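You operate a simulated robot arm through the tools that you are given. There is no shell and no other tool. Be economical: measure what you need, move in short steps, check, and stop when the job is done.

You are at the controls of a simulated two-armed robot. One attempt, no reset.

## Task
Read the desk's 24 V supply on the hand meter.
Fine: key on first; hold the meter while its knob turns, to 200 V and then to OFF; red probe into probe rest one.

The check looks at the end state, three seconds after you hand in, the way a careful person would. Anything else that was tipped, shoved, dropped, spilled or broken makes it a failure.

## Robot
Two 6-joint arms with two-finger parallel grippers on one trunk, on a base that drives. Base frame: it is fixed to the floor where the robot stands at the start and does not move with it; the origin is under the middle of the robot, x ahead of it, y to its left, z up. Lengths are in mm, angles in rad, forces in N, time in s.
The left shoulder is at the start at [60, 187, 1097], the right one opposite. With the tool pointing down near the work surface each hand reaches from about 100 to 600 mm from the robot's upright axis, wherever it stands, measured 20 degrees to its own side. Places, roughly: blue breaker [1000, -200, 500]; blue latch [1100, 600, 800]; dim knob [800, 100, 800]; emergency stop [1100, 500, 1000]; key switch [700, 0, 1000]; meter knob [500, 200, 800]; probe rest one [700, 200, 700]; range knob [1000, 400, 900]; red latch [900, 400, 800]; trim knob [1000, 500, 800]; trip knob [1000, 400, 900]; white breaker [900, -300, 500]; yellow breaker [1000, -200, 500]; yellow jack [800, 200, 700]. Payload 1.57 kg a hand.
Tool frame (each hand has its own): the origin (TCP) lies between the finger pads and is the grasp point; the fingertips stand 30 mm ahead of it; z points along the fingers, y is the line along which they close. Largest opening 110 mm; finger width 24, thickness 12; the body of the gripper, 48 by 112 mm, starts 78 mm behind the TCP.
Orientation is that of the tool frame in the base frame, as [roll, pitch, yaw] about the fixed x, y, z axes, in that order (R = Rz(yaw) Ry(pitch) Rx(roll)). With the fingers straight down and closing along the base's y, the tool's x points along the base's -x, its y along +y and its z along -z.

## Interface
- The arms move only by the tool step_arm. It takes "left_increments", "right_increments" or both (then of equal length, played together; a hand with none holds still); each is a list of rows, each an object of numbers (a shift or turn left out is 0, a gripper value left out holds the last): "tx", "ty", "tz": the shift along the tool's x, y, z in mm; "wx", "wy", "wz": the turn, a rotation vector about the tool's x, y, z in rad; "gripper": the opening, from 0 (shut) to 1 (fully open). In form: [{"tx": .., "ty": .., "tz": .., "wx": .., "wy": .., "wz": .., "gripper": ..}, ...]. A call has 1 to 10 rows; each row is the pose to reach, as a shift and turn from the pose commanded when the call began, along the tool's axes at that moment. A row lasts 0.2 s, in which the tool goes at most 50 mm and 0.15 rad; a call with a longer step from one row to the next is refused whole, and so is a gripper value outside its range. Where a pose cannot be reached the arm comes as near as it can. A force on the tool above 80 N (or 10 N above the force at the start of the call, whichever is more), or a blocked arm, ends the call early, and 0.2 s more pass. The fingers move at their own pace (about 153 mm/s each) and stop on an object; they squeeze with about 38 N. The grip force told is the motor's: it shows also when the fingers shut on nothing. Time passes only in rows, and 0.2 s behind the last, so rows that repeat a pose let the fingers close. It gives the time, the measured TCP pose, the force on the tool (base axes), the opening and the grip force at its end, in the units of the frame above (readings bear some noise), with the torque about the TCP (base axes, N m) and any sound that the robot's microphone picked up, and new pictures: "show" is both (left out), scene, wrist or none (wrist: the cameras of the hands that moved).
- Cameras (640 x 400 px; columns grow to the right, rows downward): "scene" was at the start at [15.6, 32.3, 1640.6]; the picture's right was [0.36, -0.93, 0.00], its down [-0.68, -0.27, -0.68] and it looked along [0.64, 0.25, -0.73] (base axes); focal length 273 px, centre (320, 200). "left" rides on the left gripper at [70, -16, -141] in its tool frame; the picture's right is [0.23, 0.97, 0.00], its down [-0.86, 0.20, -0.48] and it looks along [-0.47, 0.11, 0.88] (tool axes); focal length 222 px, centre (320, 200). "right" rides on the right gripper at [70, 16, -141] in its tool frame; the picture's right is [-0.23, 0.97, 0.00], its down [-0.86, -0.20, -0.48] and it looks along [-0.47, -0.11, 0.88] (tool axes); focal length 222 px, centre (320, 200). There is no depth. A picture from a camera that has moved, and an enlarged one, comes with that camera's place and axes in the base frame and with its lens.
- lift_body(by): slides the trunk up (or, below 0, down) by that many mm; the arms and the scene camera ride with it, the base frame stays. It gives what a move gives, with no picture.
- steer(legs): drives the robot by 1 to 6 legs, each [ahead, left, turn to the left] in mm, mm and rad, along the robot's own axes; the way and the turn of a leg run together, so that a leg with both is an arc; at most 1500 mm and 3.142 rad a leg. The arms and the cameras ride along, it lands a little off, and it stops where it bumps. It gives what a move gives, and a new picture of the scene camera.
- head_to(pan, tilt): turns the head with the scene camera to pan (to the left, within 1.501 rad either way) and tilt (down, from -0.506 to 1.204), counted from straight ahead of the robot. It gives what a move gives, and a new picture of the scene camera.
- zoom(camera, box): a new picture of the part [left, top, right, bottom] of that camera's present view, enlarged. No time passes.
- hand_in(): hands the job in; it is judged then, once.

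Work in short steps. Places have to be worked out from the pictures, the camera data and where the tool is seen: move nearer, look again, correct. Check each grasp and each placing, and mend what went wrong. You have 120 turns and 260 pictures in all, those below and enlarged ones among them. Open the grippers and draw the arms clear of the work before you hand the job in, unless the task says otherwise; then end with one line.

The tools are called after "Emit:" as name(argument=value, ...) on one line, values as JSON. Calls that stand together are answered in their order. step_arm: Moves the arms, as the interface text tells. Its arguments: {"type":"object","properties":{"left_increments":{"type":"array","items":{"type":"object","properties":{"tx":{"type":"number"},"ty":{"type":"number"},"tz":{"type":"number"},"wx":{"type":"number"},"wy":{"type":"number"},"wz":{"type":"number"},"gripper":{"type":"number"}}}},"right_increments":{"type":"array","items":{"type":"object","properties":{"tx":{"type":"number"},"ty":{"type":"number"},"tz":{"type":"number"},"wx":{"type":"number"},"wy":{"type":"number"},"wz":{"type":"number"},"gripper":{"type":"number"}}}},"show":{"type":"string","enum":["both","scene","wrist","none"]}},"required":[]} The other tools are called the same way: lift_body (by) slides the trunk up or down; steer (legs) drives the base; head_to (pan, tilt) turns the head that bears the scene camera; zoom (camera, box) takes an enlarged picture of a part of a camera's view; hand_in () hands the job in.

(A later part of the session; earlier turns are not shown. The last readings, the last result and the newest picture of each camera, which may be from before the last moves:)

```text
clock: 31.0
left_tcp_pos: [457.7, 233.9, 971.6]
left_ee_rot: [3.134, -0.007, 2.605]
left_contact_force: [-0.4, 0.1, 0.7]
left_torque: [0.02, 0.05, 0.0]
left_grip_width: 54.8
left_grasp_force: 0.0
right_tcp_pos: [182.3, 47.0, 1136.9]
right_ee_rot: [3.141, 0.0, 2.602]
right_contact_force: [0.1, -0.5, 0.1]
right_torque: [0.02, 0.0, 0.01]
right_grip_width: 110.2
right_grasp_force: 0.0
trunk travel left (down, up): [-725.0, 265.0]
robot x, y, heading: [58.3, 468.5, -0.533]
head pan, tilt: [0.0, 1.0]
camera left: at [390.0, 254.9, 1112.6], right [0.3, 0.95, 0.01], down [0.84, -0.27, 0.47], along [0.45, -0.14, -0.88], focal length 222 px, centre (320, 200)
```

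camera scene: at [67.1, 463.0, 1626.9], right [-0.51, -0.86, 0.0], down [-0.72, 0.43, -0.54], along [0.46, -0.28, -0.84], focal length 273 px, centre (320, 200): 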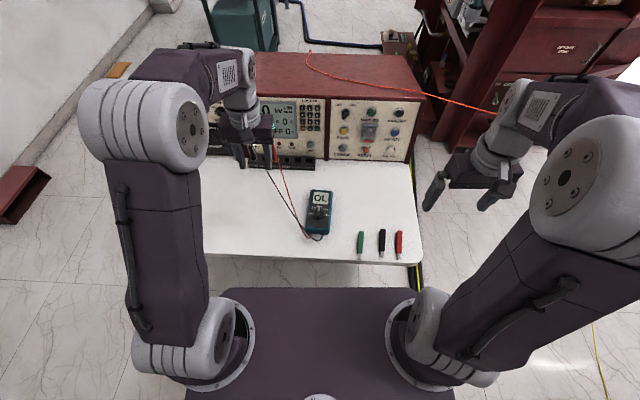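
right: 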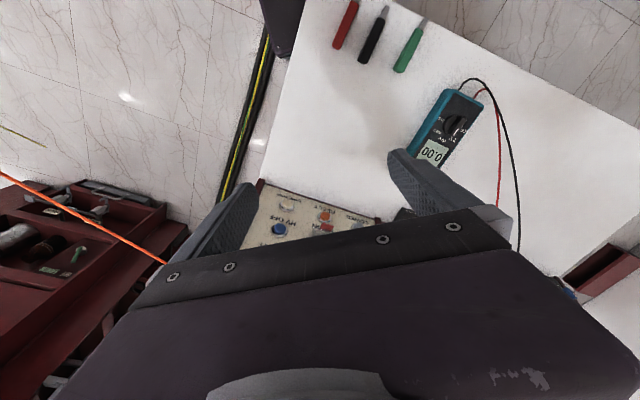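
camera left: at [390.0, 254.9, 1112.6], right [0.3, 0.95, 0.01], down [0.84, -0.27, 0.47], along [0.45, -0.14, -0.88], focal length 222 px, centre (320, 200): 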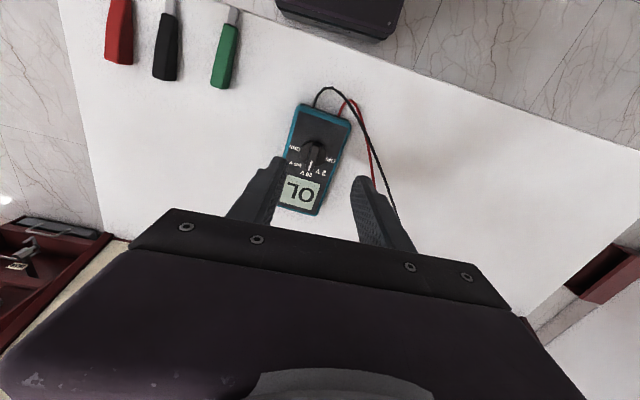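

Emit:
zoom(camera="left", box=[260, 80, 388, 220])

Emit:
zoom(camera="left", box=[280, 120, 360, 170])

```text
2.86 times, centred on (324, 150) of left
camera zoom: at [390.0, 254.9, 1112.6], right [0.3, 0.95, 0.01], down [0.84, -0.27, 0.47], along [0.45, -0.14, -0.88], focal length 635 px, centre (309, 343)
```

zoom: 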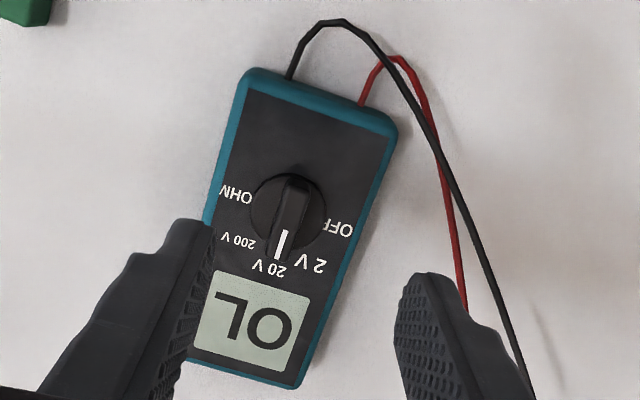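

```text
8.00 times, centred on (320, 145) of left
camera zoom: at [390.0, 254.9, 1112.6], right [0.3, 0.95, 0.01], down [0.84, -0.27, 0.47], along [0.45, -0.14, -0.88], focal length 1777 px, centre (320, 640)
```

zoom: 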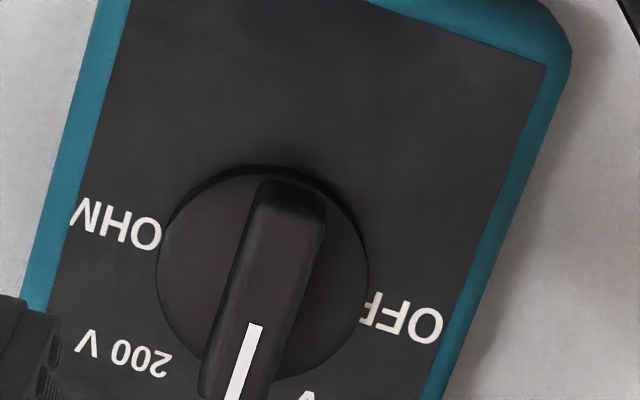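

Knob at about (479,216), meter axis ~ -0.57 rad, near end at (430,248). I move the left hand aside and bring the right hand, tilted 45°, behind and above the meter's near end.

Emit:
step_arm(left_increments=[{"ty": 25, "tz": -10}, {"ty": 50, "tz": -20}, {"ty": 75, "tz": -30}, {"ty": 100, "tz": -40}, {"ty": 125, "tz": -50}, {"ty": 150, "tz": -60}, {"ty": 170, "tz": -70}, {"ty": 170, "tz": -70}, {"ty": 170, "tz": -70}, {"ty": 170, "tz": -70}], right_increments=[{"tx": -6, "ty": 20, "tz": 20, "wy": -0.08}, {"tx": -12, "ty": 45, "tz": 45, "wy": -0.16}, {"tx": -18, "ty": 75, "tz": 70, "wy": -0.24}, {"tx": -24, "ty": 105, "tz": 95, "wy": -0.32}, {"tx": -30, "ty": 138, "tz": 120, "wy": -0.4}, {"tx": -36, "ty": 170, "tz": 145, "wy": -0.48}, {"tx": -42, "ty": 203, "tz": 170, "wy": -0.56}, {"tx": -50, "ty": 235, "tz": 195, "wy": -0.64}, {"tx": -57, "ty": 267, "tz": 220, "wy": -0.72}, {"tx": -64, "ty": 298, "tz": 245, "wy": -0.785}])

```text
clock: 33.2
left_tcp_pos: [549.0, 383.8, 1041.4]
left_ee_rot: [3.139, -0.006, 2.606]
left_contact_force: [0.4, 0.6, 0.5]
left_torque: [-0.02, 0.0, 0.02]
left_grip_width: 55.1
left_grasp_force: 0.0
right_tcp_pos: [438.9, 294.5, 920.2]
right_ee_rot: [-3.108, 0.775, 2.619]
right_contact_force: [-0.3, 0.0, -0.2]
right_torque: [-0.07, -0.03, -0.04]
right_grip_width: 110.0
right_grasp_force: 0.0
right hand out of reach, approached as far as the arm can: row 5, 6, 7, 8, 9, 10
trunk travel left (down, up): [-725.0, 265.0]
robot x, y, heading: [57.9, 463.8, -0.54]
head pan, tilt: [0.0, 1.0]
camera scene: at [69.4, 466.5, 1626.9], right [-0.51, -0.86, 0.0], down [-0.72, 0.43, -0.54], along [0.46, -0.28, -0.84], focal length 273 px, centre (320, 200)
camera right: at [319.9, 386.9, 970.9], right [0.65, 0.75, 0.14], down [0.14, -0.29, 0.94], along [0.75, -0.59, -0.3], focal length 222 px, centre (320, 200)
camera left: at [480.7, 405.3, 1183.9], right [0.3, 0.95, 0.0], down [0.84, -0.27, 0.47], along [0.45, -0.14, -0.88], focal length 222 px, centre (320, 200)
```

scene: 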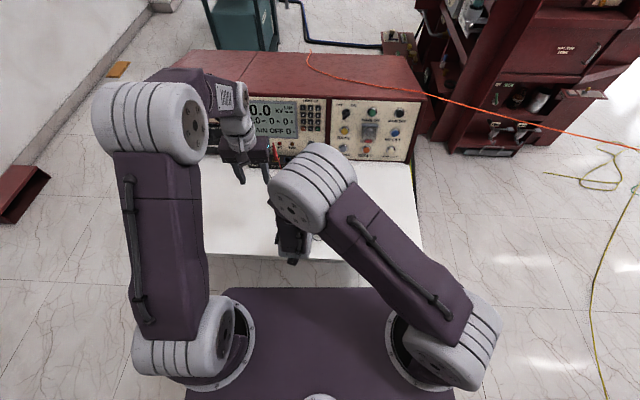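
right: 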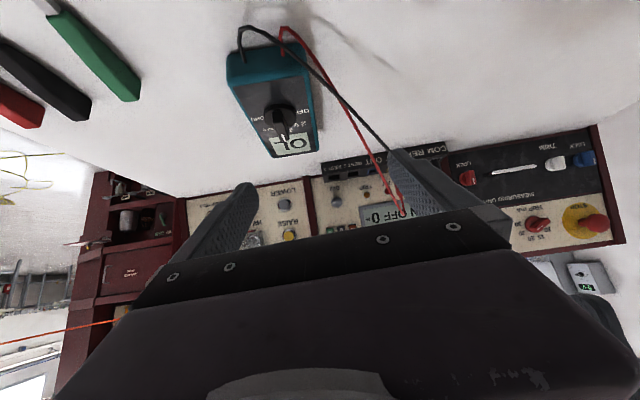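
left: 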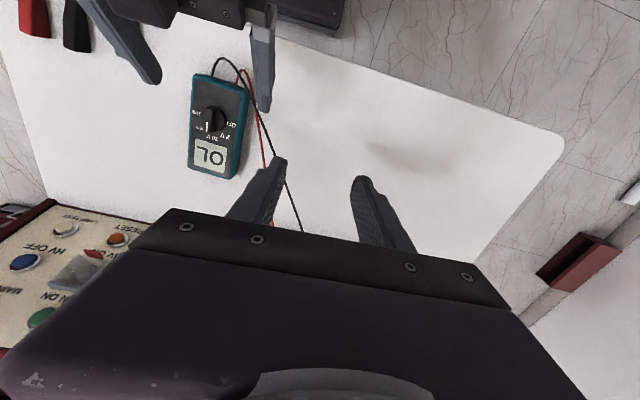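

Too folded; raising the trunk will lengthen the shoulder-to-wrist distance. I raise 110 mm, then move the right hand down to the pre-grasp.

Emit:
lift_body(by=110)

Emit:
step_arm(right_increments=[{"tz": 0}], show="none")

```text
clock: 34.6
left_tcp_pos: [546.0, 381.6, 1153.5]
left_ee_rot: [3.136, -0.004, 2.605]
left_contact_force: [0.2, 0.2, 0.5]
left_torque: [-0.02, 0.01, 0.0]
left_grip_width: 55.0
left_grasp_force: 0.1
right_tcp_pos: [436.4, 293.7, 1031.3]
right_ee_rot: [-3.111, 0.774, 2.617]
right_contact_force: [0.7, -0.5, 0.5]
right_torque: [-0.01, 0.02, -0.01]
right_grip_width: 110.1
right_grasp_force: 0.1
trunk travel left (down, up): [-835.0, 155.0]
robot x, y, heading: [54.9, 465.3, -0.538]
head pan, tilt: [0.0, 1.0]
```

```text
clock: 35.0
left_tcp_pos: [545.6, 382.8, 1153.4]
left_ee_rot: [3.136, -0.005, 2.606]
left_contact_force: [0.6, -0.9, 0.1]
left_torque: [0.0, 0.02, 0.0]
left_grip_width: 54.9
left_grasp_force: 0.0
right_tcp_pos: [436.5, 292.7, 1030.6]
right_ee_rot: [-3.109, 0.773, 2.618]
right_contact_force: [-0.7, 0.4, 1.0]
right_torque: [-0.02, -0.04, 0.04]
right_grip_width: 110.0
right_grasp_force: 0.0
trunk travel left (down, up): [-835.0, 155.0]
robot x, y, heading: [52.9, 465.8, -0.537]
head pan, tilt: [0.0, 1.0]
```

Orientation matches the meter axis already. I go down to the pre-grasp behind and above the near end.

Emit:
step_arm(right_increments=[{"tx": 31, "ty": -7, "tz": 23}, {"tx": 62, "ty": -14, "tz": 47}, {"tx": 92, "ty": -22, "tz": 70}, {"tx": 123, "ty": -29, "tz": 94}, {"tx": 154, "ty": -36, "tz": 117}, {"tx": 154, "ty": -36, "tz": 117}])

```text
clock: 36.4
left_tcp_pos: [546.5, 382.2, 1153.6]
left_ee_rot: [3.137, -0.006, 2.605]
left_contact_force: [0.0, 0.0, 0.1]
left_torque: [-0.01, 0.0, -0.02]
left_grip_width: 54.9
left_grasp_force: 0.1
right_tcp_pos: [463.9, 301.7, 827.8]
right_ee_rot: [-3.1, 0.771, 2.624]
right_contact_force: [-0.5, -0.2, 0.1]
right_torque: [0.0, 0.03, 0.03]
right_grip_width: 110.1
right_grasp_force: 0.1
right hand out of reach, approached as far as the arm can: row 1, 2, 3, 4, 5, 6
trunk travel left (down, up): [-835.0, 155.0]
robot x, y, heading: [55.1, 464.5, -0.542]
head pan, tilt: [0.0, 1.0]
camera scene: at [66.0, 464.1, 1736.9], right [-0.51, -0.86, 0.0], down [-0.72, 0.43, -0.54], along [0.46, -0.28, -0.84], focal length 273 px, centre (320, 200)
camera right: at [346.7, 394.3, 879.0], right [0.65, 0.75, 0.13], down [0.15, -0.29, 0.95], along [0.75, -0.59, -0.3], focal length 222 px, centre (320, 200)
```

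scene: 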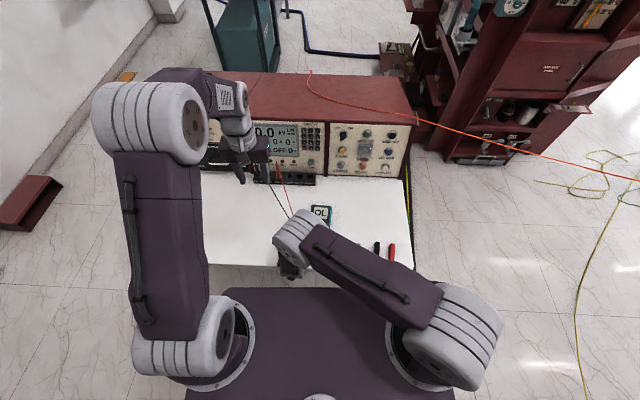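
right: 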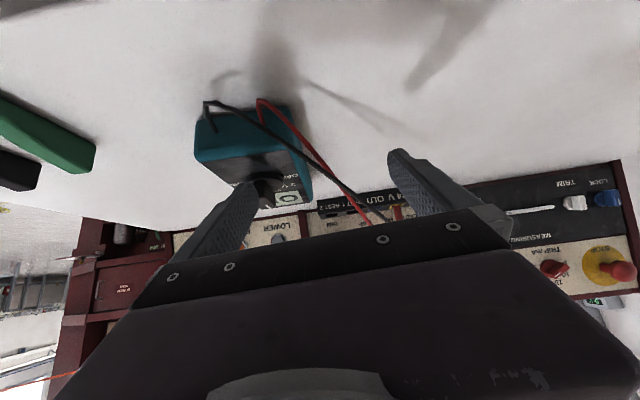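

A 25° tilt is enough for clearance and easier on the arm. I ease the right hand back up and reduce the tilt.

Emit:
step_arm(right_increments=[{"tx": -20, "tz": -20, "wy": 0.084}, {"tx": -40, "tz": -40, "wy": 0.168}, {"tx": -60, "tz": -50, "wy": 0.252}, {"tx": -80, "tz": -60, "wy": 0.335}], show="none")

```text
clock: 37.4
left_tcp_pos: [546.4, 381.7, 1151.9]
left_ee_rot: [3.136, -0.008, 2.606]
left_contact_force: [-0.7, -0.1, 0.5]
left_torque: [-0.03, 0.01, 0.02]
left_grip_width: 55.0
left_grasp_force: 0.1
right_tcp_pos: [481.2, 295.7, 929.6]
right_ee_rot: [-3.119, 0.437, 2.606]
right_contact_force: [-0.2, 0.5, -0.1]
right_torque: [0.02, -0.01, -0.01]
right_grip_width: 110.0
right_grasp_force: 0.0
trunk travel left (down, up): [-835.0, 155.0]
robot x, y, heading: [55.9, 468.9, -0.537]
head pan, tilt: [0.0, 1.0]
```

Commands track again. Now shift to the pre-grasp at this tilt.

Emit:
step_arm(right_increments=[{"tx": 18, "ty": -16, "tz": 9}, {"tx": 35, "ty": -33, "tz": 18}, {"tx": 53, "ty": -49, "tz": 27}, {"tx": 70, "ty": -65, "tz": 37}, {"tx": 70, "ty": -65, "tz": 37}], show="wrist")

```text
clock: 38.6
left_tcp_pos: [546.1, 382.2, 1153.9]
left_ee_rot: [3.136, -0.004, 2.606]
left_contact_force: [0.1, -0.5, 0.0]
left_torque: [-0.03, -0.06, -0.01]
left_grip_width: 55.1
left_grasp_force: 0.2
right_tcp_pos: [419.5, 267.5, 869.6]
right_ee_rot: [-3.106, 0.436, 2.61]
right_contact_force: [-0.6, -0.8, 1.0]
right_torque: [0.01, 0.02, -0.02]
right_grip_width: 109.8
right_grasp_force: 0.1
right hand out of reach, approached as far as the arm can: row 4, 5
trunk travel left (down, up): [-835.0, 155.0]
robot x, y, heading: [54.9, 465.6, -0.54]
head pan, tilt: [0.0, 1.0]
camera right: at [323.2, 347.9, 966.5], right [0.68, 0.73, 0.06], down [0.4, -0.45, 0.8], along [0.61, -0.52, -0.6], focal length 222 px, centre (320, 200)
```

right: 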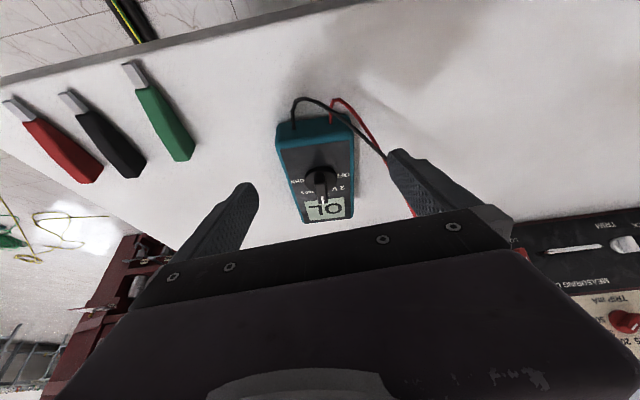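

Emit:
zoom(camera="right", box=[250, 80, 410, 230])

```text
2.67 times, centred on (330, 155) of right
camera zoom: at [323.2, 347.9, 966.5], right [0.68, 0.73, 0.06], down [0.4, -0.45, 0.8], along [0.61, -0.52, -0.6], focal length 592 px, centre (293, 320)
```

zoom: 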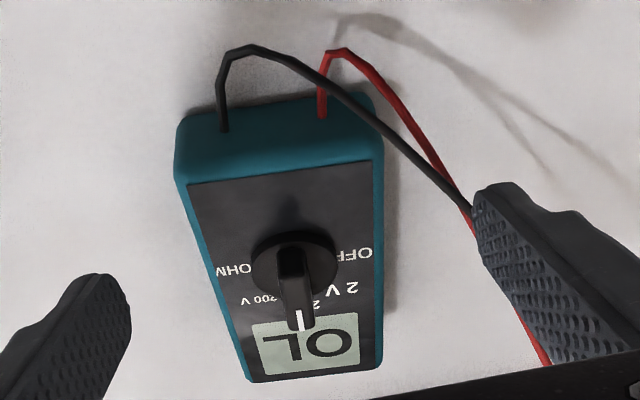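

Almost straight along the tool axis to the meter end. I advance 60 mm with lateral correction and look.

Emit:
step_arm(right_increments=[{"tx": 2, "ty": -4, "tz": 15, "gripper": 0.95}, {"tx": 3, "ty": -7, "tz": 35}, {"tx": 3, "ty": -7, "tz": 60}, {"tx": 3, "ty": -7, "tz": 60}], show="both")

Emit:
zoom(camera="right", box=[220, 60, 440, 220])

```text
clock: 39.6
left_tcp_pos: [545.3, 383.6, 1153.2]
left_ee_rot: [3.136, -0.004, 2.607]
left_contact_force: [0.6, 0.0, -0.1]
left_torque: [-0.03, 0.02, -0.02]
left_grip_width: 55.2
left_grasp_force: 0.0
right_tcp_pos: [435.5, 247.2, 815.8]
right_ee_rot: [-3.118, 0.439, 2.608]
right_contact_force: [0.4, 0.2, 0.6]
right_torque: [0.0, -0.03, 0.05]
right_grip_width: 104.6
right_grasp_force: 0.1
trunk travel left (down, up): [-835.0, 155.0]
robot x, y, heading: [56.7, 469.0, -0.538]
head pan, tilt: [0.0, 1.0]
camera scene: at [66.2, 464.1, 1736.9], right [-0.51, -0.86, 0.0], down [-0.72, 0.43, -0.54], along [0.46, -0.28, -0.84], focal length 273 px, centre (320, 200)
camera right: at [339.4, 326.9, 911.4], right [0.68, 0.73, 0.07], down [0.39, -0.45, 0.8], along [0.62, -0.52, -0.59], focal length 222 px, centre (320, 200)
```

scene: 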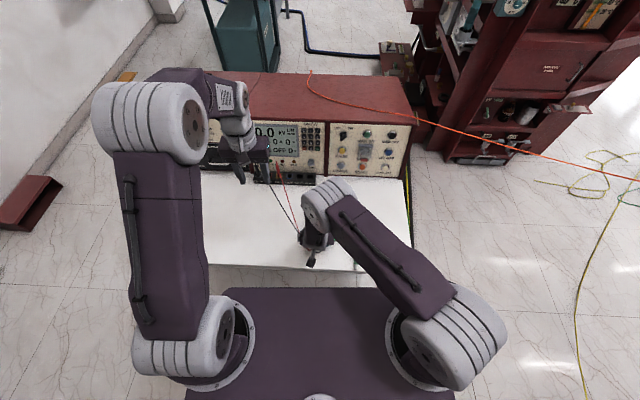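
right: 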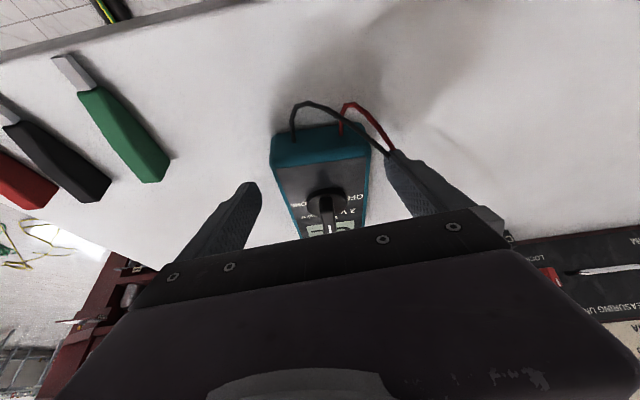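

```text
2.50 times, centred on (330, 140) of right
camera zoom: at [339.4, 326.9, 911.4], right [0.68, 0.73, 0.07], down [0.39, -0.45, 0.8], along [0.62, -0.52, -0.59], focal length 555 px, centre (295, 350)
```

zoom: 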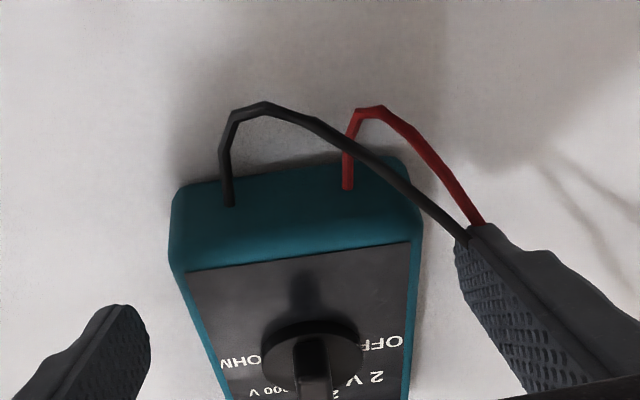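

Meter is turned ~5° more than the hand; I correct yaw and 3 mm sideways, then lower to grasp height.

Emit:
step_arm(right_increments=[{"tx": -2, "ty": 3, "tz": 2, "wz": 0.08}, {"tx": -4, "ty": 3, "tz": 15, "wz": 0.08}, {"tx": -4, "ty": 3, "tz": 28, "wz": 0.08}, {"tx": -4, "ty": 3, "tz": 38, "wz": 0.08}, {"tx": -4, "ty": 3, "tz": 38, "wz": 0.08}], show="wrist")

Emit:
zoom(camera="right", box=[220, 60, 440, 220])

```text
clock: 40.8
left_tcp_pos: [546.5, 380.4, 1153.1]
left_ee_rot: [3.138, -0.005, 2.605]
left_contact_force: [-0.1, 0.0, 0.6]
left_torque: [-0.03, 0.0, -0.01]
left_grip_width: 54.9
left_grasp_force: 0.1
right_tcp_pos: [455.2, 240.4, 781.2]
right_ee_rot: [3.128, 0.44, 2.518]
right_contact_force: [0.1, 1.3, 0.6]
right_torque: [0.0, -0.02, -0.01]
right_grip_width: 104.2
right_grasp_force: 0.1
trunk travel left (down, up): [-835.0, 155.0]
robot x, y, heading: [55.3, 468.2, -0.535]
head pan, tilt: [0.0, 1.0]
camera right: at [361.9, 323.1, 879.0], right [0.73, 0.67, 0.11], down [0.34, -0.5, 0.79], along [0.59, -0.54, -0.6], focal length 222 px, centre (320, 200)
```

right: 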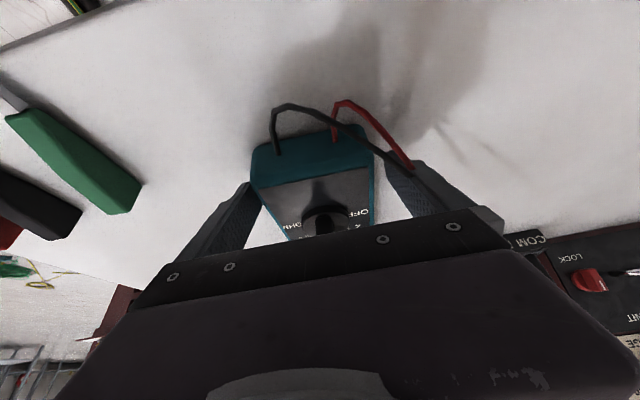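

```text
2.50 times, centred on (330, 140) of right
camera zoom: at [361.9, 323.1, 879.0], right [0.73, 0.67, 0.11], down [0.34, -0.5, 0.79], along [0.59, -0.54, -0.6], focal length 555 px, centre (295, 350)
```

zoom: 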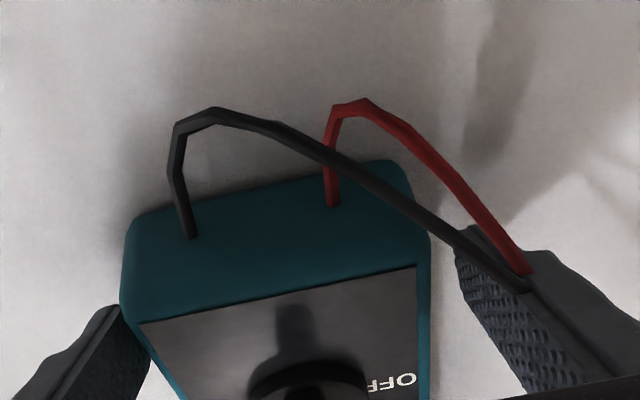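

Fingers straddle the meter end evenly; I close the right hand.

Emit:
step_arm(right_increments=[{"gripper": 0.85}, {"gripper": 0.6}, {"gripper": 0.6}, {"gripper": 0.6}], show="wrist")

```text
clock: 41.8
left_tcp_pos: [546.1, 382.2, 1154.1]
left_ee_rot: [3.137, -0.005, 2.605]
left_contact_force: [0.7, -0.9, -0.4]
left_torque: [-0.01, 0.03, 0.0]
left_grip_width: 54.9
left_grasp_force: 0.0
right_tcp_pos: [453.3, 238.3, 780.7]
right_ee_rot: [3.129, 0.439, 2.519]
right_contact_force: [-0.8, -0.4, 0.6]
right_torque: [-0.21, 0.09, -0.17]
right_grip_width: 86.5
right_grasp_force: 38.6
trunk travel left (down, up): [-835.0, 155.0]
robot x, y, heading: [53.1, 462.1, -0.536]
head pan, tilt: [0.0, 1.0]
camera right: at [361.6, 323.0, 879.0], right [0.73, 0.67, 0.11], down [0.34, -0.5, 0.79], along [0.59, -0.54, -0.6], focal length 222 px, centre (320, 200)
```

right: 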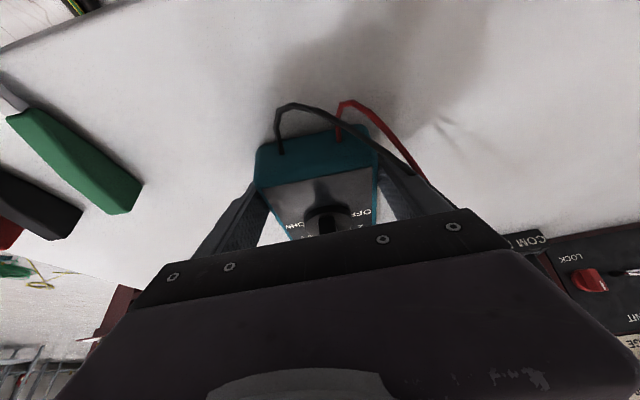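

Meter gripped (86.5 mm, 38 N). Now bring the left hand near the knob from the left-front side and look.

Emit:
step_arm(left_increments=[{"tx": -6, "ty": -20, "tz": 39}, {"tx": -12, "ty": -42, "tz": 78}, {"tx": -18, "ty": -64, "tz": 117}, {"tx": -24, "ty": -86, "tz": 155}, {"tx": -28, "ty": -100, "tz": 190}], show="both")

```text
clock: 43.0
left_tcp_pos: [517.5, 282.5, 961.4]
left_ee_rot: [3.137, -0.004, 2.606]
left_contact_force: [-0.3, -0.3, -0.4]
left_torque: [0.0, -0.01, 0.0]
left_grip_width: 55.1
left_grasp_force: 0.2
right_tcp_pos: [453.7, 239.4, 781.1]
right_ee_rot: [3.129, 0.439, 2.518]
right_contact_force: [-1.0, 1.2, -0.4]
right_torque: [-0.08, 0.15, -0.05]
right_grip_width: 86.6
right_grasp_force: 37.6
trunk travel left (down, up): [-835.0, 155.0]
robot x, y, heading: [52.6, 464.5, -0.54]
head pan, tilt: [0.0, 1.0]
camera scene: at [66.3, 463.6, 1737.0], right [-0.51, -0.86, 0.0], down [-0.72, 0.43, -0.54], along [0.46, -0.28, -0.84], focal length 273 px, centre (320, 200)
camera left: at [450.0, 303.6, 1103.8], right [0.3, 0.95, 0.01], down [0.84, -0.27, 0.47], along [0.45, -0.14, -0.88], focal length 222 px, centre (320, 200)
```

scene: 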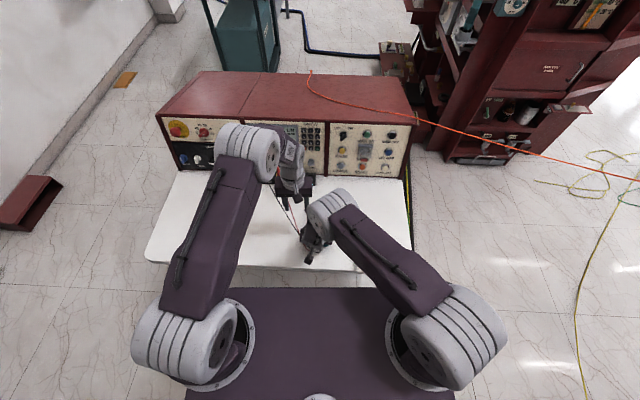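
left: 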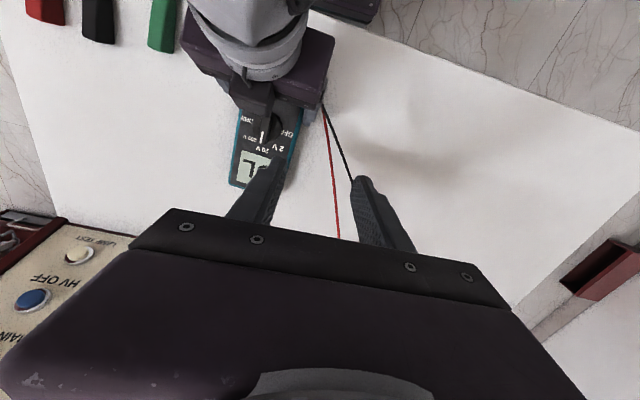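

Emit:
zoom(camera="left", box=[190, 40, 350, 200])

Emit:
zoom(camera="scene", box=[250, 140, 380, 280])

```text
2.50 times, centred on (270, 120) of left
camera zoom: at [450.0, 303.6, 1103.8], right [0.3, 0.95, 0.01], down [0.84, -0.27, 0.47], along [0.45, -0.14, -0.88], focal length 555 px, centre (445, 400)
```

zoom: 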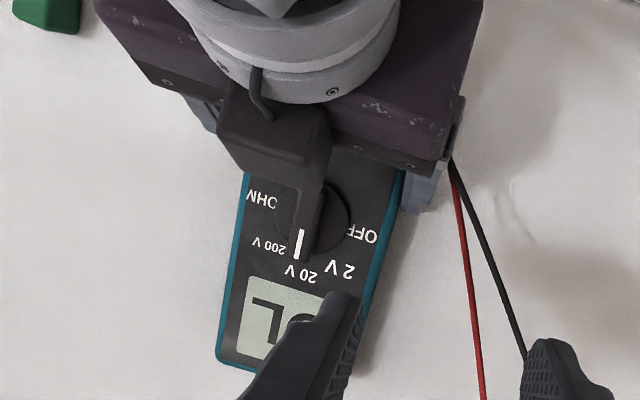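

```text
2.86 times, centred on (315, 210) of scene
camera zoom: at [66.3, 463.6, 1737.0], right [-0.51, -0.86, 0.0], down [-0.72, 0.43, -0.54], along [0.46, -0.28, -0.84], focal length 779 px, centre (334, 171)
```

zoom: 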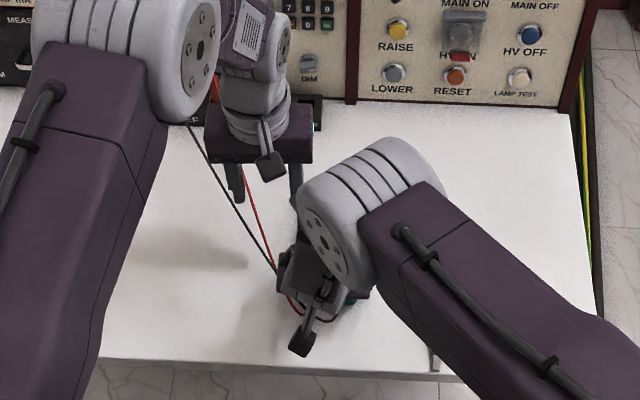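

The holder's bracket stands close to the knob, so gripping the knob would crowd it. I'll push the knob's ridge with the left hand's closed fingertips, that hand tilted away from the holder. Moving to hover left of the pointer end.

Emit:
step_arm(left_increments=[{"tx": -10, "ty": -5, "tz": 10, "wy": 0.1, "gripper": 0}, {"tx": -20, "ty": -15, "tz": 30, "wy": 0.2}, {"tx": -25, "ty": -30, "tz": 55, "wy": 0.3}, {"tx": -25, "ty": -45, "tz": 75, "wy": 0.3}, {"tx": -25, "ty": -56, "tz": 85, "wy": 0.3}], show="both")

Emit:
zoom(camera="left", box=[240, 80, 400, 200])

```text
clock: 44.2
left_tcp_pos: [488.0, 259.0, 899.2]
left_ee_rot: [3.138, -0.306, 2.607]
left_contact_force: [1.0, 0.2, 0.1]
left_torque: [0.03, 0.0, -0.01]
left_grip_width: 0.0
left_grasp_force: 21.5
left hand out of reach, approached as far as the arm can: row 3, 4, 5
right_tcp_pos: [454.5, 239.5, 781.8]
right_ee_rot: [3.129, 0.441, 2.519]
right_contact_force: [-0.4, -0.1, 0.4]
right_torque: [-0.25, 0.04, -0.08]
right_grip_width: 86.3
right_grasp_force: 37.7
trunk travel left (down, up): [-835.0, 155.0]
robot x, y, heading: [58.7, 467.0, -0.533]
head pan, tilt: [0.0, 1.0]
camera scene: at [66.3, 463.9, 1736.9], right [-0.51, -0.86, 0.0], down [-0.72, 0.43, -0.54], along [0.46, -0.28, -0.84], focal length 273 px, centre (320, 200)
camera left: at [459.2, 256.6, 1054.6], right [0.31, 0.95, 0.07], down [0.93, -0.32, 0.2], along [0.21, 0.01, -0.98], focal length 222 px, centre (320, 200)
```

scene: 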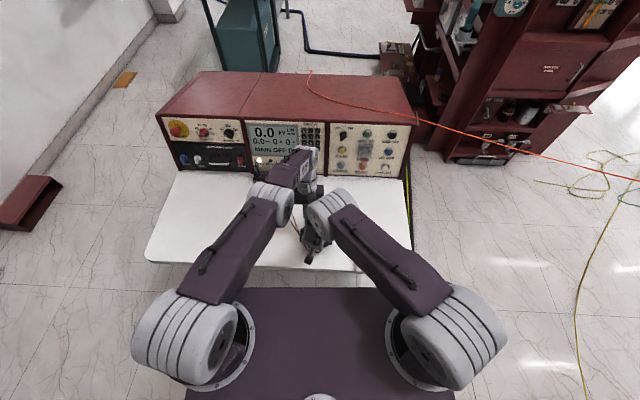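
left: 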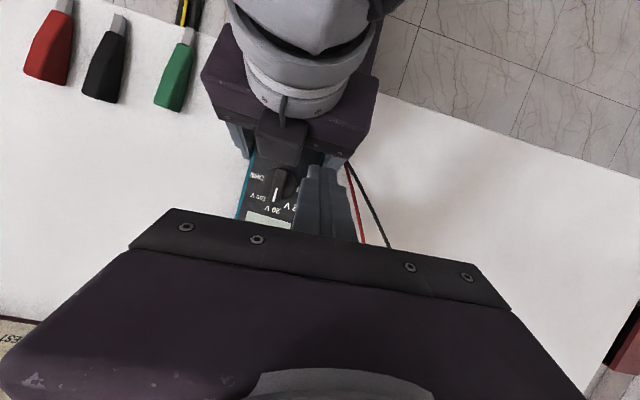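

```text
3.33 times, centred on (320, 140) of left
camera zoom: at [459.2, 256.6, 1054.6], right [0.31, 0.95, 0.07], down [0.93, -0.32, 0.2], along [0.21, 0.01, -0.98], focal length 740 px, centre (320, 400)
```

zoom: 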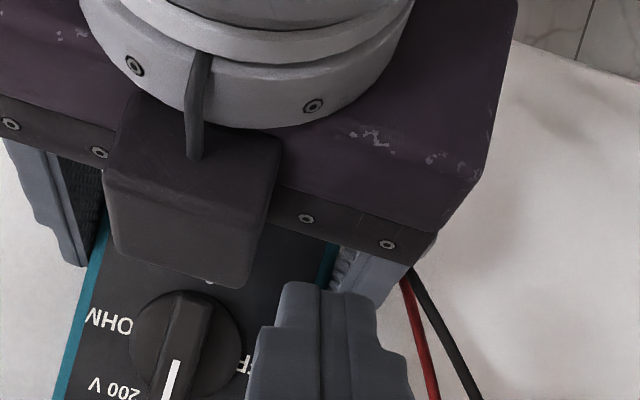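

The tilt forward runs out of reach. Instead I'll tilt the left hand sideways to the left, which keeps its camera clear of the holder. First back away left/up, then roll.

Emit:
step_arm(left_increments=[{"ty": 30, "tz": -30, "wy": -0.07}, {"ty": 60, "tz": -60, "wy": -0.15}, {"ty": 60, "tz": -60, "wy": -0.15}], show="none")

Emit:
step_arm(left_increments=[{"ty": 10, "wx": 0.13}, {"ty": 20, "wx": 0.26}, {"ty": 20, "wx": 0.39}, {"ty": 20, "wx": 0.52}, {"ty": 20, "wx": 0.65}], show="both")

```text
clock: 45.0
left_tcp_pos: [534.4, 301.4, 958.0]
left_ee_rot: [3.137, -0.153, 2.606]
left_contact_force: [0.4, -0.1, 0.2]
left_torque: [0.0, 0.0, -0.01]
left_grip_width: 0.0
left_grasp_force: 21.5
right_tcp_pos: [454.1, 239.2, 781.3]
right_ee_rot: [3.13, 0.441, 2.519]
right_contact_force: [-1.1, 1.8, 1.7]
right_torque: [-0.28, -0.15, -0.03]
right_grip_width: 86.3
right_grasp_force: 37.9
trunk travel left (down, up): [-835.0, 155.0]
robot x, y, heading: [51.7, 468.3, -0.534]
head pan, tilt: [0.0, 1.0]
```

```text
clock: 46.2
left_tcp_pos: [545.3, 318.9, 958.0]
left_ee_rot: [-2.493, -0.157, 2.605]
left_contact_force: [0.4, -0.5, 0.1]
left_torque: [0.02, 0.0, -0.02]
left_grip_width: 0.0
left_grasp_force: 21.0
right_tcp_pos: [455.0, 239.5, 781.1]
right_ee_rot: [3.13, 0.439, 2.518]
right_contact_force: [-1.6, 0.1, 1.2]
right_torque: [-0.3, 0.04, -0.15]
right_grip_width: 86.3
right_grasp_force: 37.6
trunk travel left (down, up): [-835.0, 155.0]
robot x, y, heading: [57.5, 467.0, -0.531]
head pan, tilt: [0.0, 1.0]
camera scene: at [66.4, 464.7, 1737.0], right [-0.51, -0.86, 0.0], down [-0.72, 0.43, -0.54], along [0.46, -0.28, -0.84], focal length 273 px, centre (320, 200)
camera left: at [538.8, 406.5, 1089.0], right [0.13, 0.83, -0.55], down [0.99, -0.07, 0.13], along [0.07, -0.56, -0.83], focal length 222 px, centre (320, 200)
```

scene: 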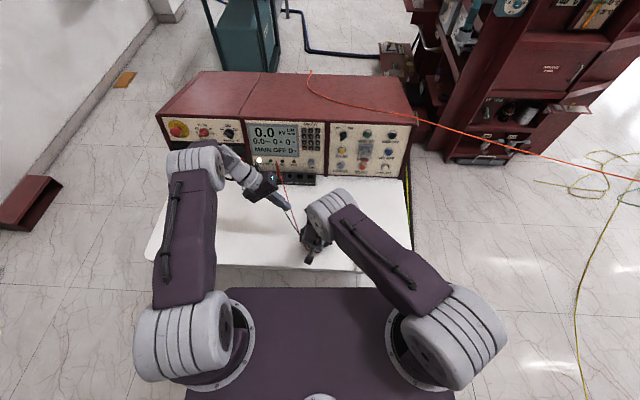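
left: 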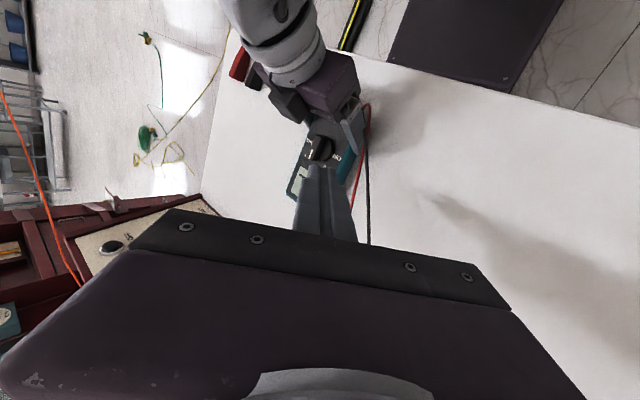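

Emit:
zoom(camera="left", box=[260, 90, 400, 230])

```text
2.86 times, centred on (330, 160) of left
camera zoom: at [538.8, 406.5, 1089.0], right [0.13, 0.83, -0.55], down [0.99, -0.07, 0.13], along [0.07, -0.56, -0.83], focal length 635 px, centre (291, 314)
```

zoom: 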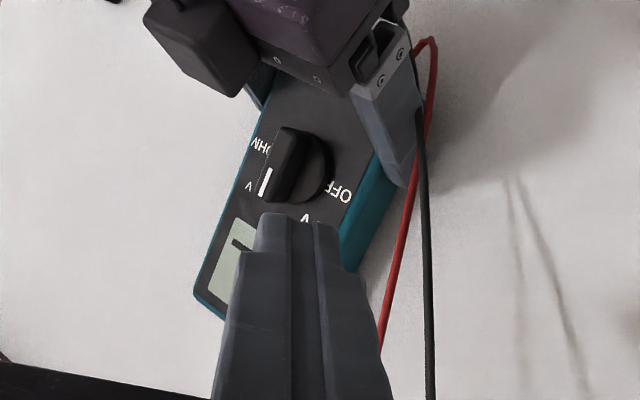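

Reach is fine and the knob view is clear. I advance along the finger axis toward the left side of the pointer end, stopping short.

Emit:
step_arm(left_increments=[{"tx": -10, "ty": -1, "tz": 35}, {"tx": -20, "ty": -2, "tz": 70}, {"tx": -30, "ty": -3, "tz": 105}, {"tx": -31, "ty": -3, "tz": 115}, {"tx": -31, "ty": -3, "tz": 115}], show="both")

Emit:
zoom(camera="left", box=[240, 60, 400, 220])

```text
clock: 47.4
left_tcp_pos: [519.6, 249.0, 863.5]
left_ee_rot: [-2.499, -0.158, 2.606]
left_contact_force: [0.0, 0.5, 1.0]
left_torque: [-0.01, 0.0, 0.0]
left_grip_width: 0.0
left_grasp_force: 20.9
right_tcp_pos: [454.1, 238.5, 782.0]
right_ee_rot: [3.129, 0.441, 2.519]
right_contact_force: [-1.0, 0.8, 2.9]
right_torque: [-0.18, 0.17, -0.11]
right_grip_width: 86.2
right_grasp_force: 38.3
trunk travel left (down, up): [-835.0, 155.0]
robot x, y, heading: [56.2, 464.7, -0.538]
head pan, tilt: [0.0, 1.0]
camera scene: at [65.9, 464.2, 1736.9], right [-0.51, -0.86, 0.0], down [-0.72, 0.43, -0.54], along [0.46, -0.28, -0.84], focal length 273 px, centre (320, 200)
camera left: at [515.2, 337.6, 996.4], right [0.13, 0.83, -0.54], down [0.99, -0.07, 0.13], along [0.07, -0.55, -0.83], focal length 222 px, centre (320, 200)
```

scene: 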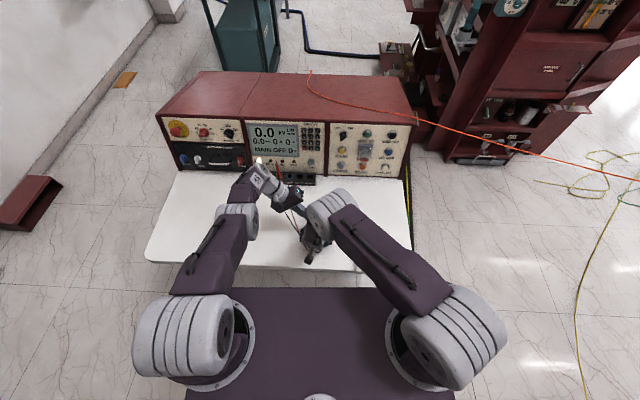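
left: 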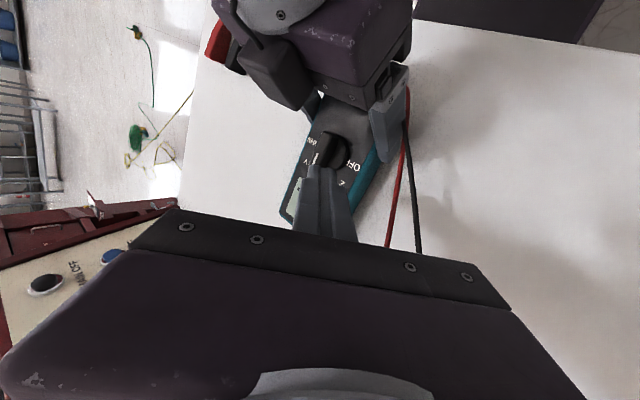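

```text
2.50 times, centred on (320, 140) of left
camera zoom: at [515.2, 337.6, 996.4], right [0.13, 0.83, -0.54], down [0.99, -0.07, 0.13], along [0.07, -0.55, -0.83], focal length 555 px, centre (320, 350)
```

zoom: 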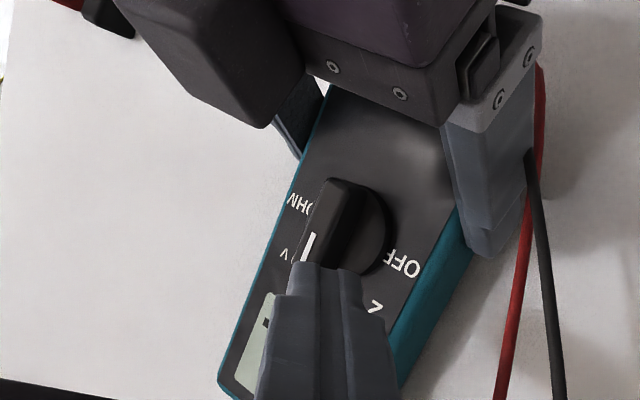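

Next, lower the tip beside the ridge most of the way and look.

Emit:
step_arm(left_increments=[{"tx": -3, "ty": 10, "tz": 12}, {"tx": -6, "ty": 15, "tz": 24}, {"tx": -7, "ty": 16, "tz": 34}, {"tx": -7, "ty": 16, "tz": 34}], show="wrist")

Emit:
zoom(camera="left", box=[240, 60, 400, 220])

```text
clock: 48.4
left_tcp_pos: [503.4, 256.3, 833.8]
left_ee_rot: [-2.497, -0.154, 2.606]
left_contact_force: [-0.2, -0.6, 0.5]
left_torque: [0.0, -0.03, -0.04]
left_grip_width: 0.0
left_grasp_force: 21.4
left hand out of reach, approached as far as the arm can: row 1, 2, 3, 4
right_tcp_pos: [453.7, 239.3, 782.5]
right_ee_rot: [3.129, 0.44, 2.52]
right_contact_force: [-0.8, 1.3, 2.1]
right_torque: [-0.26, 0.07, -0.16]
right_grip_width: 85.7
right_grasp_force: 37.8
trunk travel left (down, up): [-835.0, 155.0]
robot x, y, heading: [56.5, 465.6, -0.538]
head pan, tilt: [0.0, 1.0]
camera left: at [498.8, 344.7, 964.3], right [0.13, 0.83, -0.54], down [0.99, -0.07, 0.13], along [0.07, -0.55, -0.83], focal length 222 px, centre (320, 200)
```

left: 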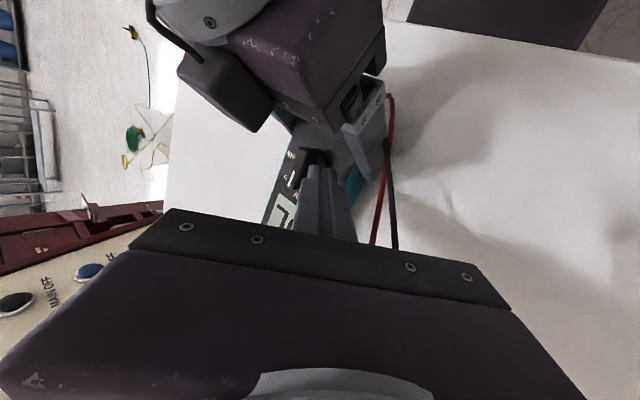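

```text
2.50 times, centred on (320, 140) of left
camera zoom: at [498.8, 344.7, 964.3], right [0.13, 0.83, -0.54], down [0.99, -0.07, 0.13], along [0.07, -0.55, -0.83], focal length 555 px, centre (320, 350)
```

zoom: 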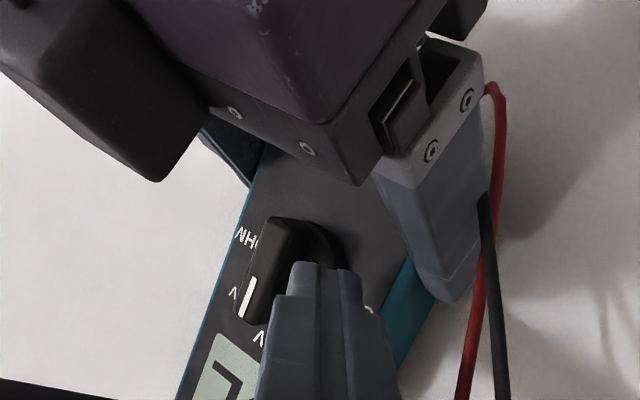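

Left arm is at full stretch. I'll release, lower the trunk 110 and shift the base right, then re-grip: better for both arms. First both hands retreat.

Emit:
step_arm(left_increments=[{"tz": -35}, {"tz": -70}, {"tz": -105}, {"tz": -140}, {"tz": -140}, {"tz": -140}, {"tz": -140}, {"tz": -140}], right_increments=[{"gripper": 0.95}, {"gripper": 0.95}, {"tz": -20}, {"tz": -45}, {"tz": -75}, {"tz": -110}, {"tz": -150}, {"tz": -190}], show="scene")

```text
clock: 50.2
left_tcp_pos: [563.1, 322.3, 942.1]
left_ee_rot: [-2.498, -0.156, 2.603]
left_contact_force: [0.6, -0.4, -0.4]
left_torque: [0.01, -0.01, 0.02]
left_grip_width: 0.1
left_grasp_force: 21.1
right_tcp_pos: [399.5, 291.3, 960.3]
right_ee_rot: [3.137, 0.438, 2.52]
right_contact_force: [-0.8, -0.5, 0.2]
right_torque: [0.01, -0.01, 0.01]
right_grip_width: 104.8
right_grasp_force: 0.0
right hand out of reach, approached as far as the arm can: row 5, 6, 7, 8
trunk travel left (down, up): [-835.0, 155.0]
robot x, y, heading: [55.2, 466.9, -0.541]
head pan, tilt: [0.0, 1.0]
camera scene: at [64.7, 464.7, 1736.9], right [-0.51, -0.86, 0.0], down [-0.72, 0.43, -0.54], along [0.46, -0.28, -0.84], focal length 273 px, centre (320, 200)
```

scene: 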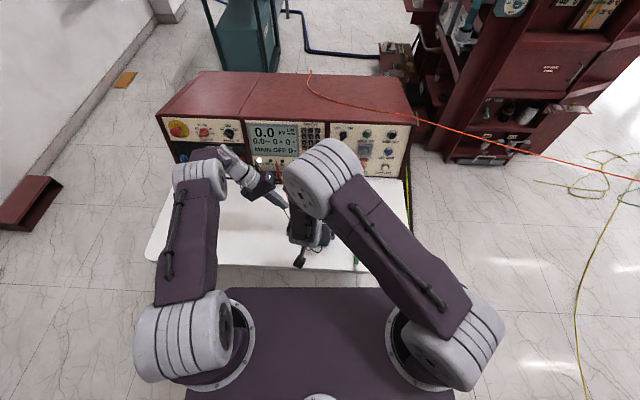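

Emit:
step_arm(left_increments=[{"ty": -15, "tz": -35}, {"ty": -35, "tz": -70}, {"ty": -50, "tz": -90}], show="none")

Emit:
steer(legs=[[0, -60, 0]])

Emit:
lift_body(by=-110)

Emit:
step_arm(right_increments=[{"tz": 0}], show="wrist")

```text
clock: 51.0
left_tcp_pos: [582.6, 323.3, 1042.5]
left_ee_rot: [-2.498, -0.157, 2.606]
left_contact_force: [0.0, 0.2, 0.2]
left_torque: [0.01, 0.01, -0.05]
left_grip_width: 0.1
left_grasp_force: 21.2
right_tcp_pos: [400.2, 289.9, 958.4]
right_ee_rot: [3.137, 0.435, 2.52]
right_contact_force: [0.8, -0.4, 1.1]
right_torque: [0.01, -0.01, 0.01]
right_grip_width: 104.5
right_grasp_force: 0.1
trunk travel left (down, up): [-835.0, 155.0]
robot x, y, heading: [57.6, 465.2, -0.536]
head pan, tilt: [0.0, 1.0]
```

```text
clock: 52.0
left_tcp_pos: [556.0, 276.4, 1042.1]
left_ee_rot: [-2.492, -0.156, 2.605]
left_contact_force: [0.0, 0.4, 0.4]
left_torque: [-0.05, 0.02, -0.01]
left_grip_width: 0.0
left_grasp_force: 21.3
right_tcp_pos: [372.1, 241.8, 958.2]
right_ee_rot: [-3.141, 0.436, 2.524]
right_contact_force: [0.2, -0.2, -0.2]
right_torque: [-0.07, 0.02, 0.0]
right_grip_width: 104.6
right_grasp_force: 0.1
trunk travel left (down, up): [-835.0, 155.0]
robot x, y, heading: [25.3, 416.1, -0.537]
head pan, tilt: [0.0, 1.0]
camera scene: at [40.3, 419.8, 1736.9], right [-0.51, -0.86, 0.01], down [-0.72, 0.43, -0.54], along [0.46, -0.28, -0.84], focal length 273 px, centre (320, 200)
```

scene: 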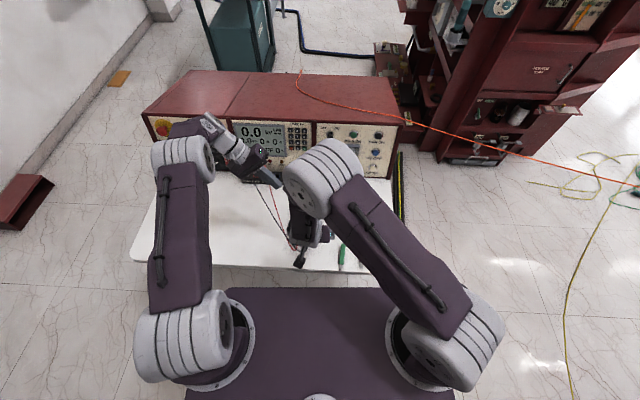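

```text
clock: 53.4
left_tcp_pos: [552.4, 271.7, 932.4]
left_ee_rot: [-2.498, -0.157, 2.609]
left_contact_force: [-0.4, 0.5, -0.3]
left_torque: [-0.01, 0.0, 0.01]
left_grip_width: 0.2
left_grasp_force: 21.3
right_tcp_pos: [369.1, 238.4, 848.4]
right_ee_rot: [3.14, 0.438, 2.521]
right_contact_force: [-0.1, 0.4, 0.0]
right_torque: [0.01, 0.02, 0.02]
right_grip_width: 104.5
right_grasp_force: 0.1
trunk travel left (down, up): [-725.0, 265.0]
robot x, y, heading: [29.1, 416.7, -0.534]
head pan, tilt: [0.0, 1.0]
```

```text
clock: 53.8
left_tcp_pos: [554.0, 271.8, 932.8]
left_ee_rot: [-2.497, -0.159, 2.606]
left_contact_force: [0.6, -0.5, -0.2]
left_torque: [0.01, 0.0, 0.0]
left_grip_width: 0.0
left_grasp_force: 21.5
right_tcp_pos: [368.3, 238.6, 847.1]
right_ee_rot: [3.137, 0.436, 2.522]
right_contact_force: [1.0, -0.4, 0.6]
right_torque: [-0.03, 0.0, -0.01]
right_grip_width: 104.5
right_grasp_force: 0.2
trunk travel left (down, up): [-725.0, 265.0]
robot x, y, heading: [30.6, 413.6, -0.537]
head pan, tilt: [0.0, 1.0]
camera right: at [277.6, 322.8, 946.0], right [0.73, 0.67, 0.1], down [0.35, -0.5, 0.79], along [0.58, -0.55, -0.6], focal length 222 px, centre (320, 200)
```

right: 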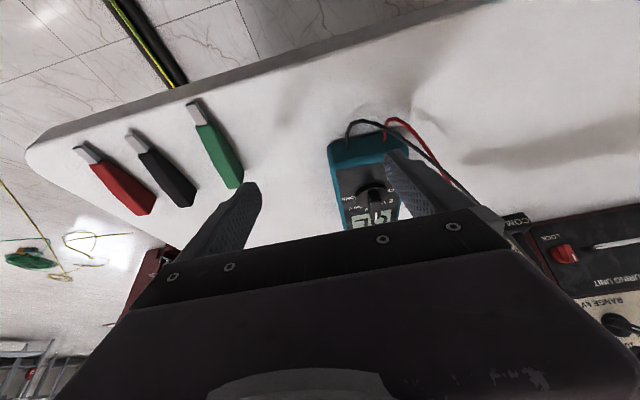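

I slide the right hand back over the meter end via a higher path, to the earlier grasp pose less 60 mm.

Emit:
step_arm(right_increments=[{"tz": -30}, {"tx": -10, "ty": 25, "tz": -30}, {"tx": -25, "ty": 50, "tz": -20}, {"tx": -34, "ty": 50, "tz": 5}, {"tx": -34, "ty": 50, "tz": 25}, {"tx": -34, "ty": 50, "tz": 25}], show="wrist")

Emit:
zoom(camera="right", box=[220, 60, 440, 220])

```text
clock: 55.2
left_tcp_pos: [553.4, 274.3, 932.3]
left_ee_rot: [-2.498, -0.154, 2.608]
left_contact_force: [-0.5, 0.4, -0.3]
left_torque: [-0.02, -0.04, 0.01]
left_grip_width: 0.0
left_grasp_force: 21.0
right_tcp_pos: [431.6, 256.6, 840.1]
right_ee_rot: [3.138, 0.438, 2.522]
right_contact_force: [-1.0, -0.1, 1.0]
right_torque: [-0.01, 0.01, -0.01]
right_grip_width: 104.6
right_grasp_force: 0.0
trunk travel left (down, up): [-725.0, 265.0]
robot x, y, heading: [26.4, 414.8, -0.536]
head pan, tilt: [0.0, 1.0]
camera right: at [339.3, 340.8, 937.6], right [0.73, 0.67, 0.1], down [0.35, -0.5, 0.79], along [0.58, -0.55, -0.6], focal length 222 px, centre (320, 200)
```

right: 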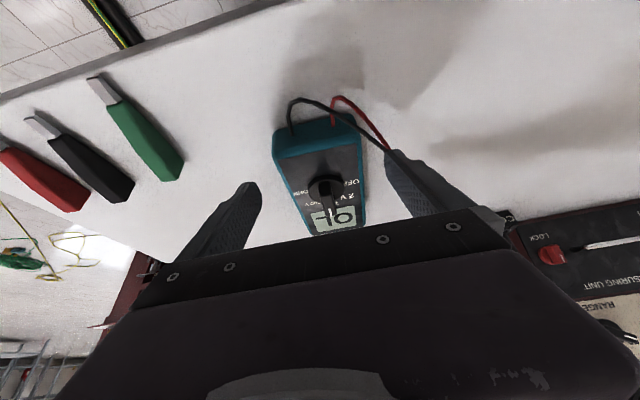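

```text
2.50 times, centred on (330, 140) of right
camera zoom: at [339.3, 340.8, 937.6], right [0.73, 0.67, 0.1], down [0.35, -0.5, 0.79], along [0.58, -0.55, -0.6], focal length 555 px, centre (295, 350)
```

zoom: 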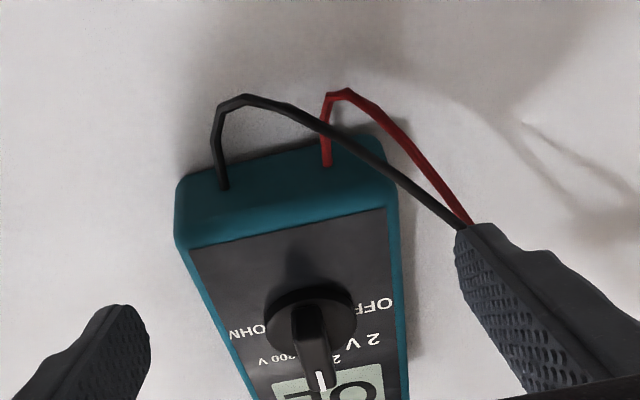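

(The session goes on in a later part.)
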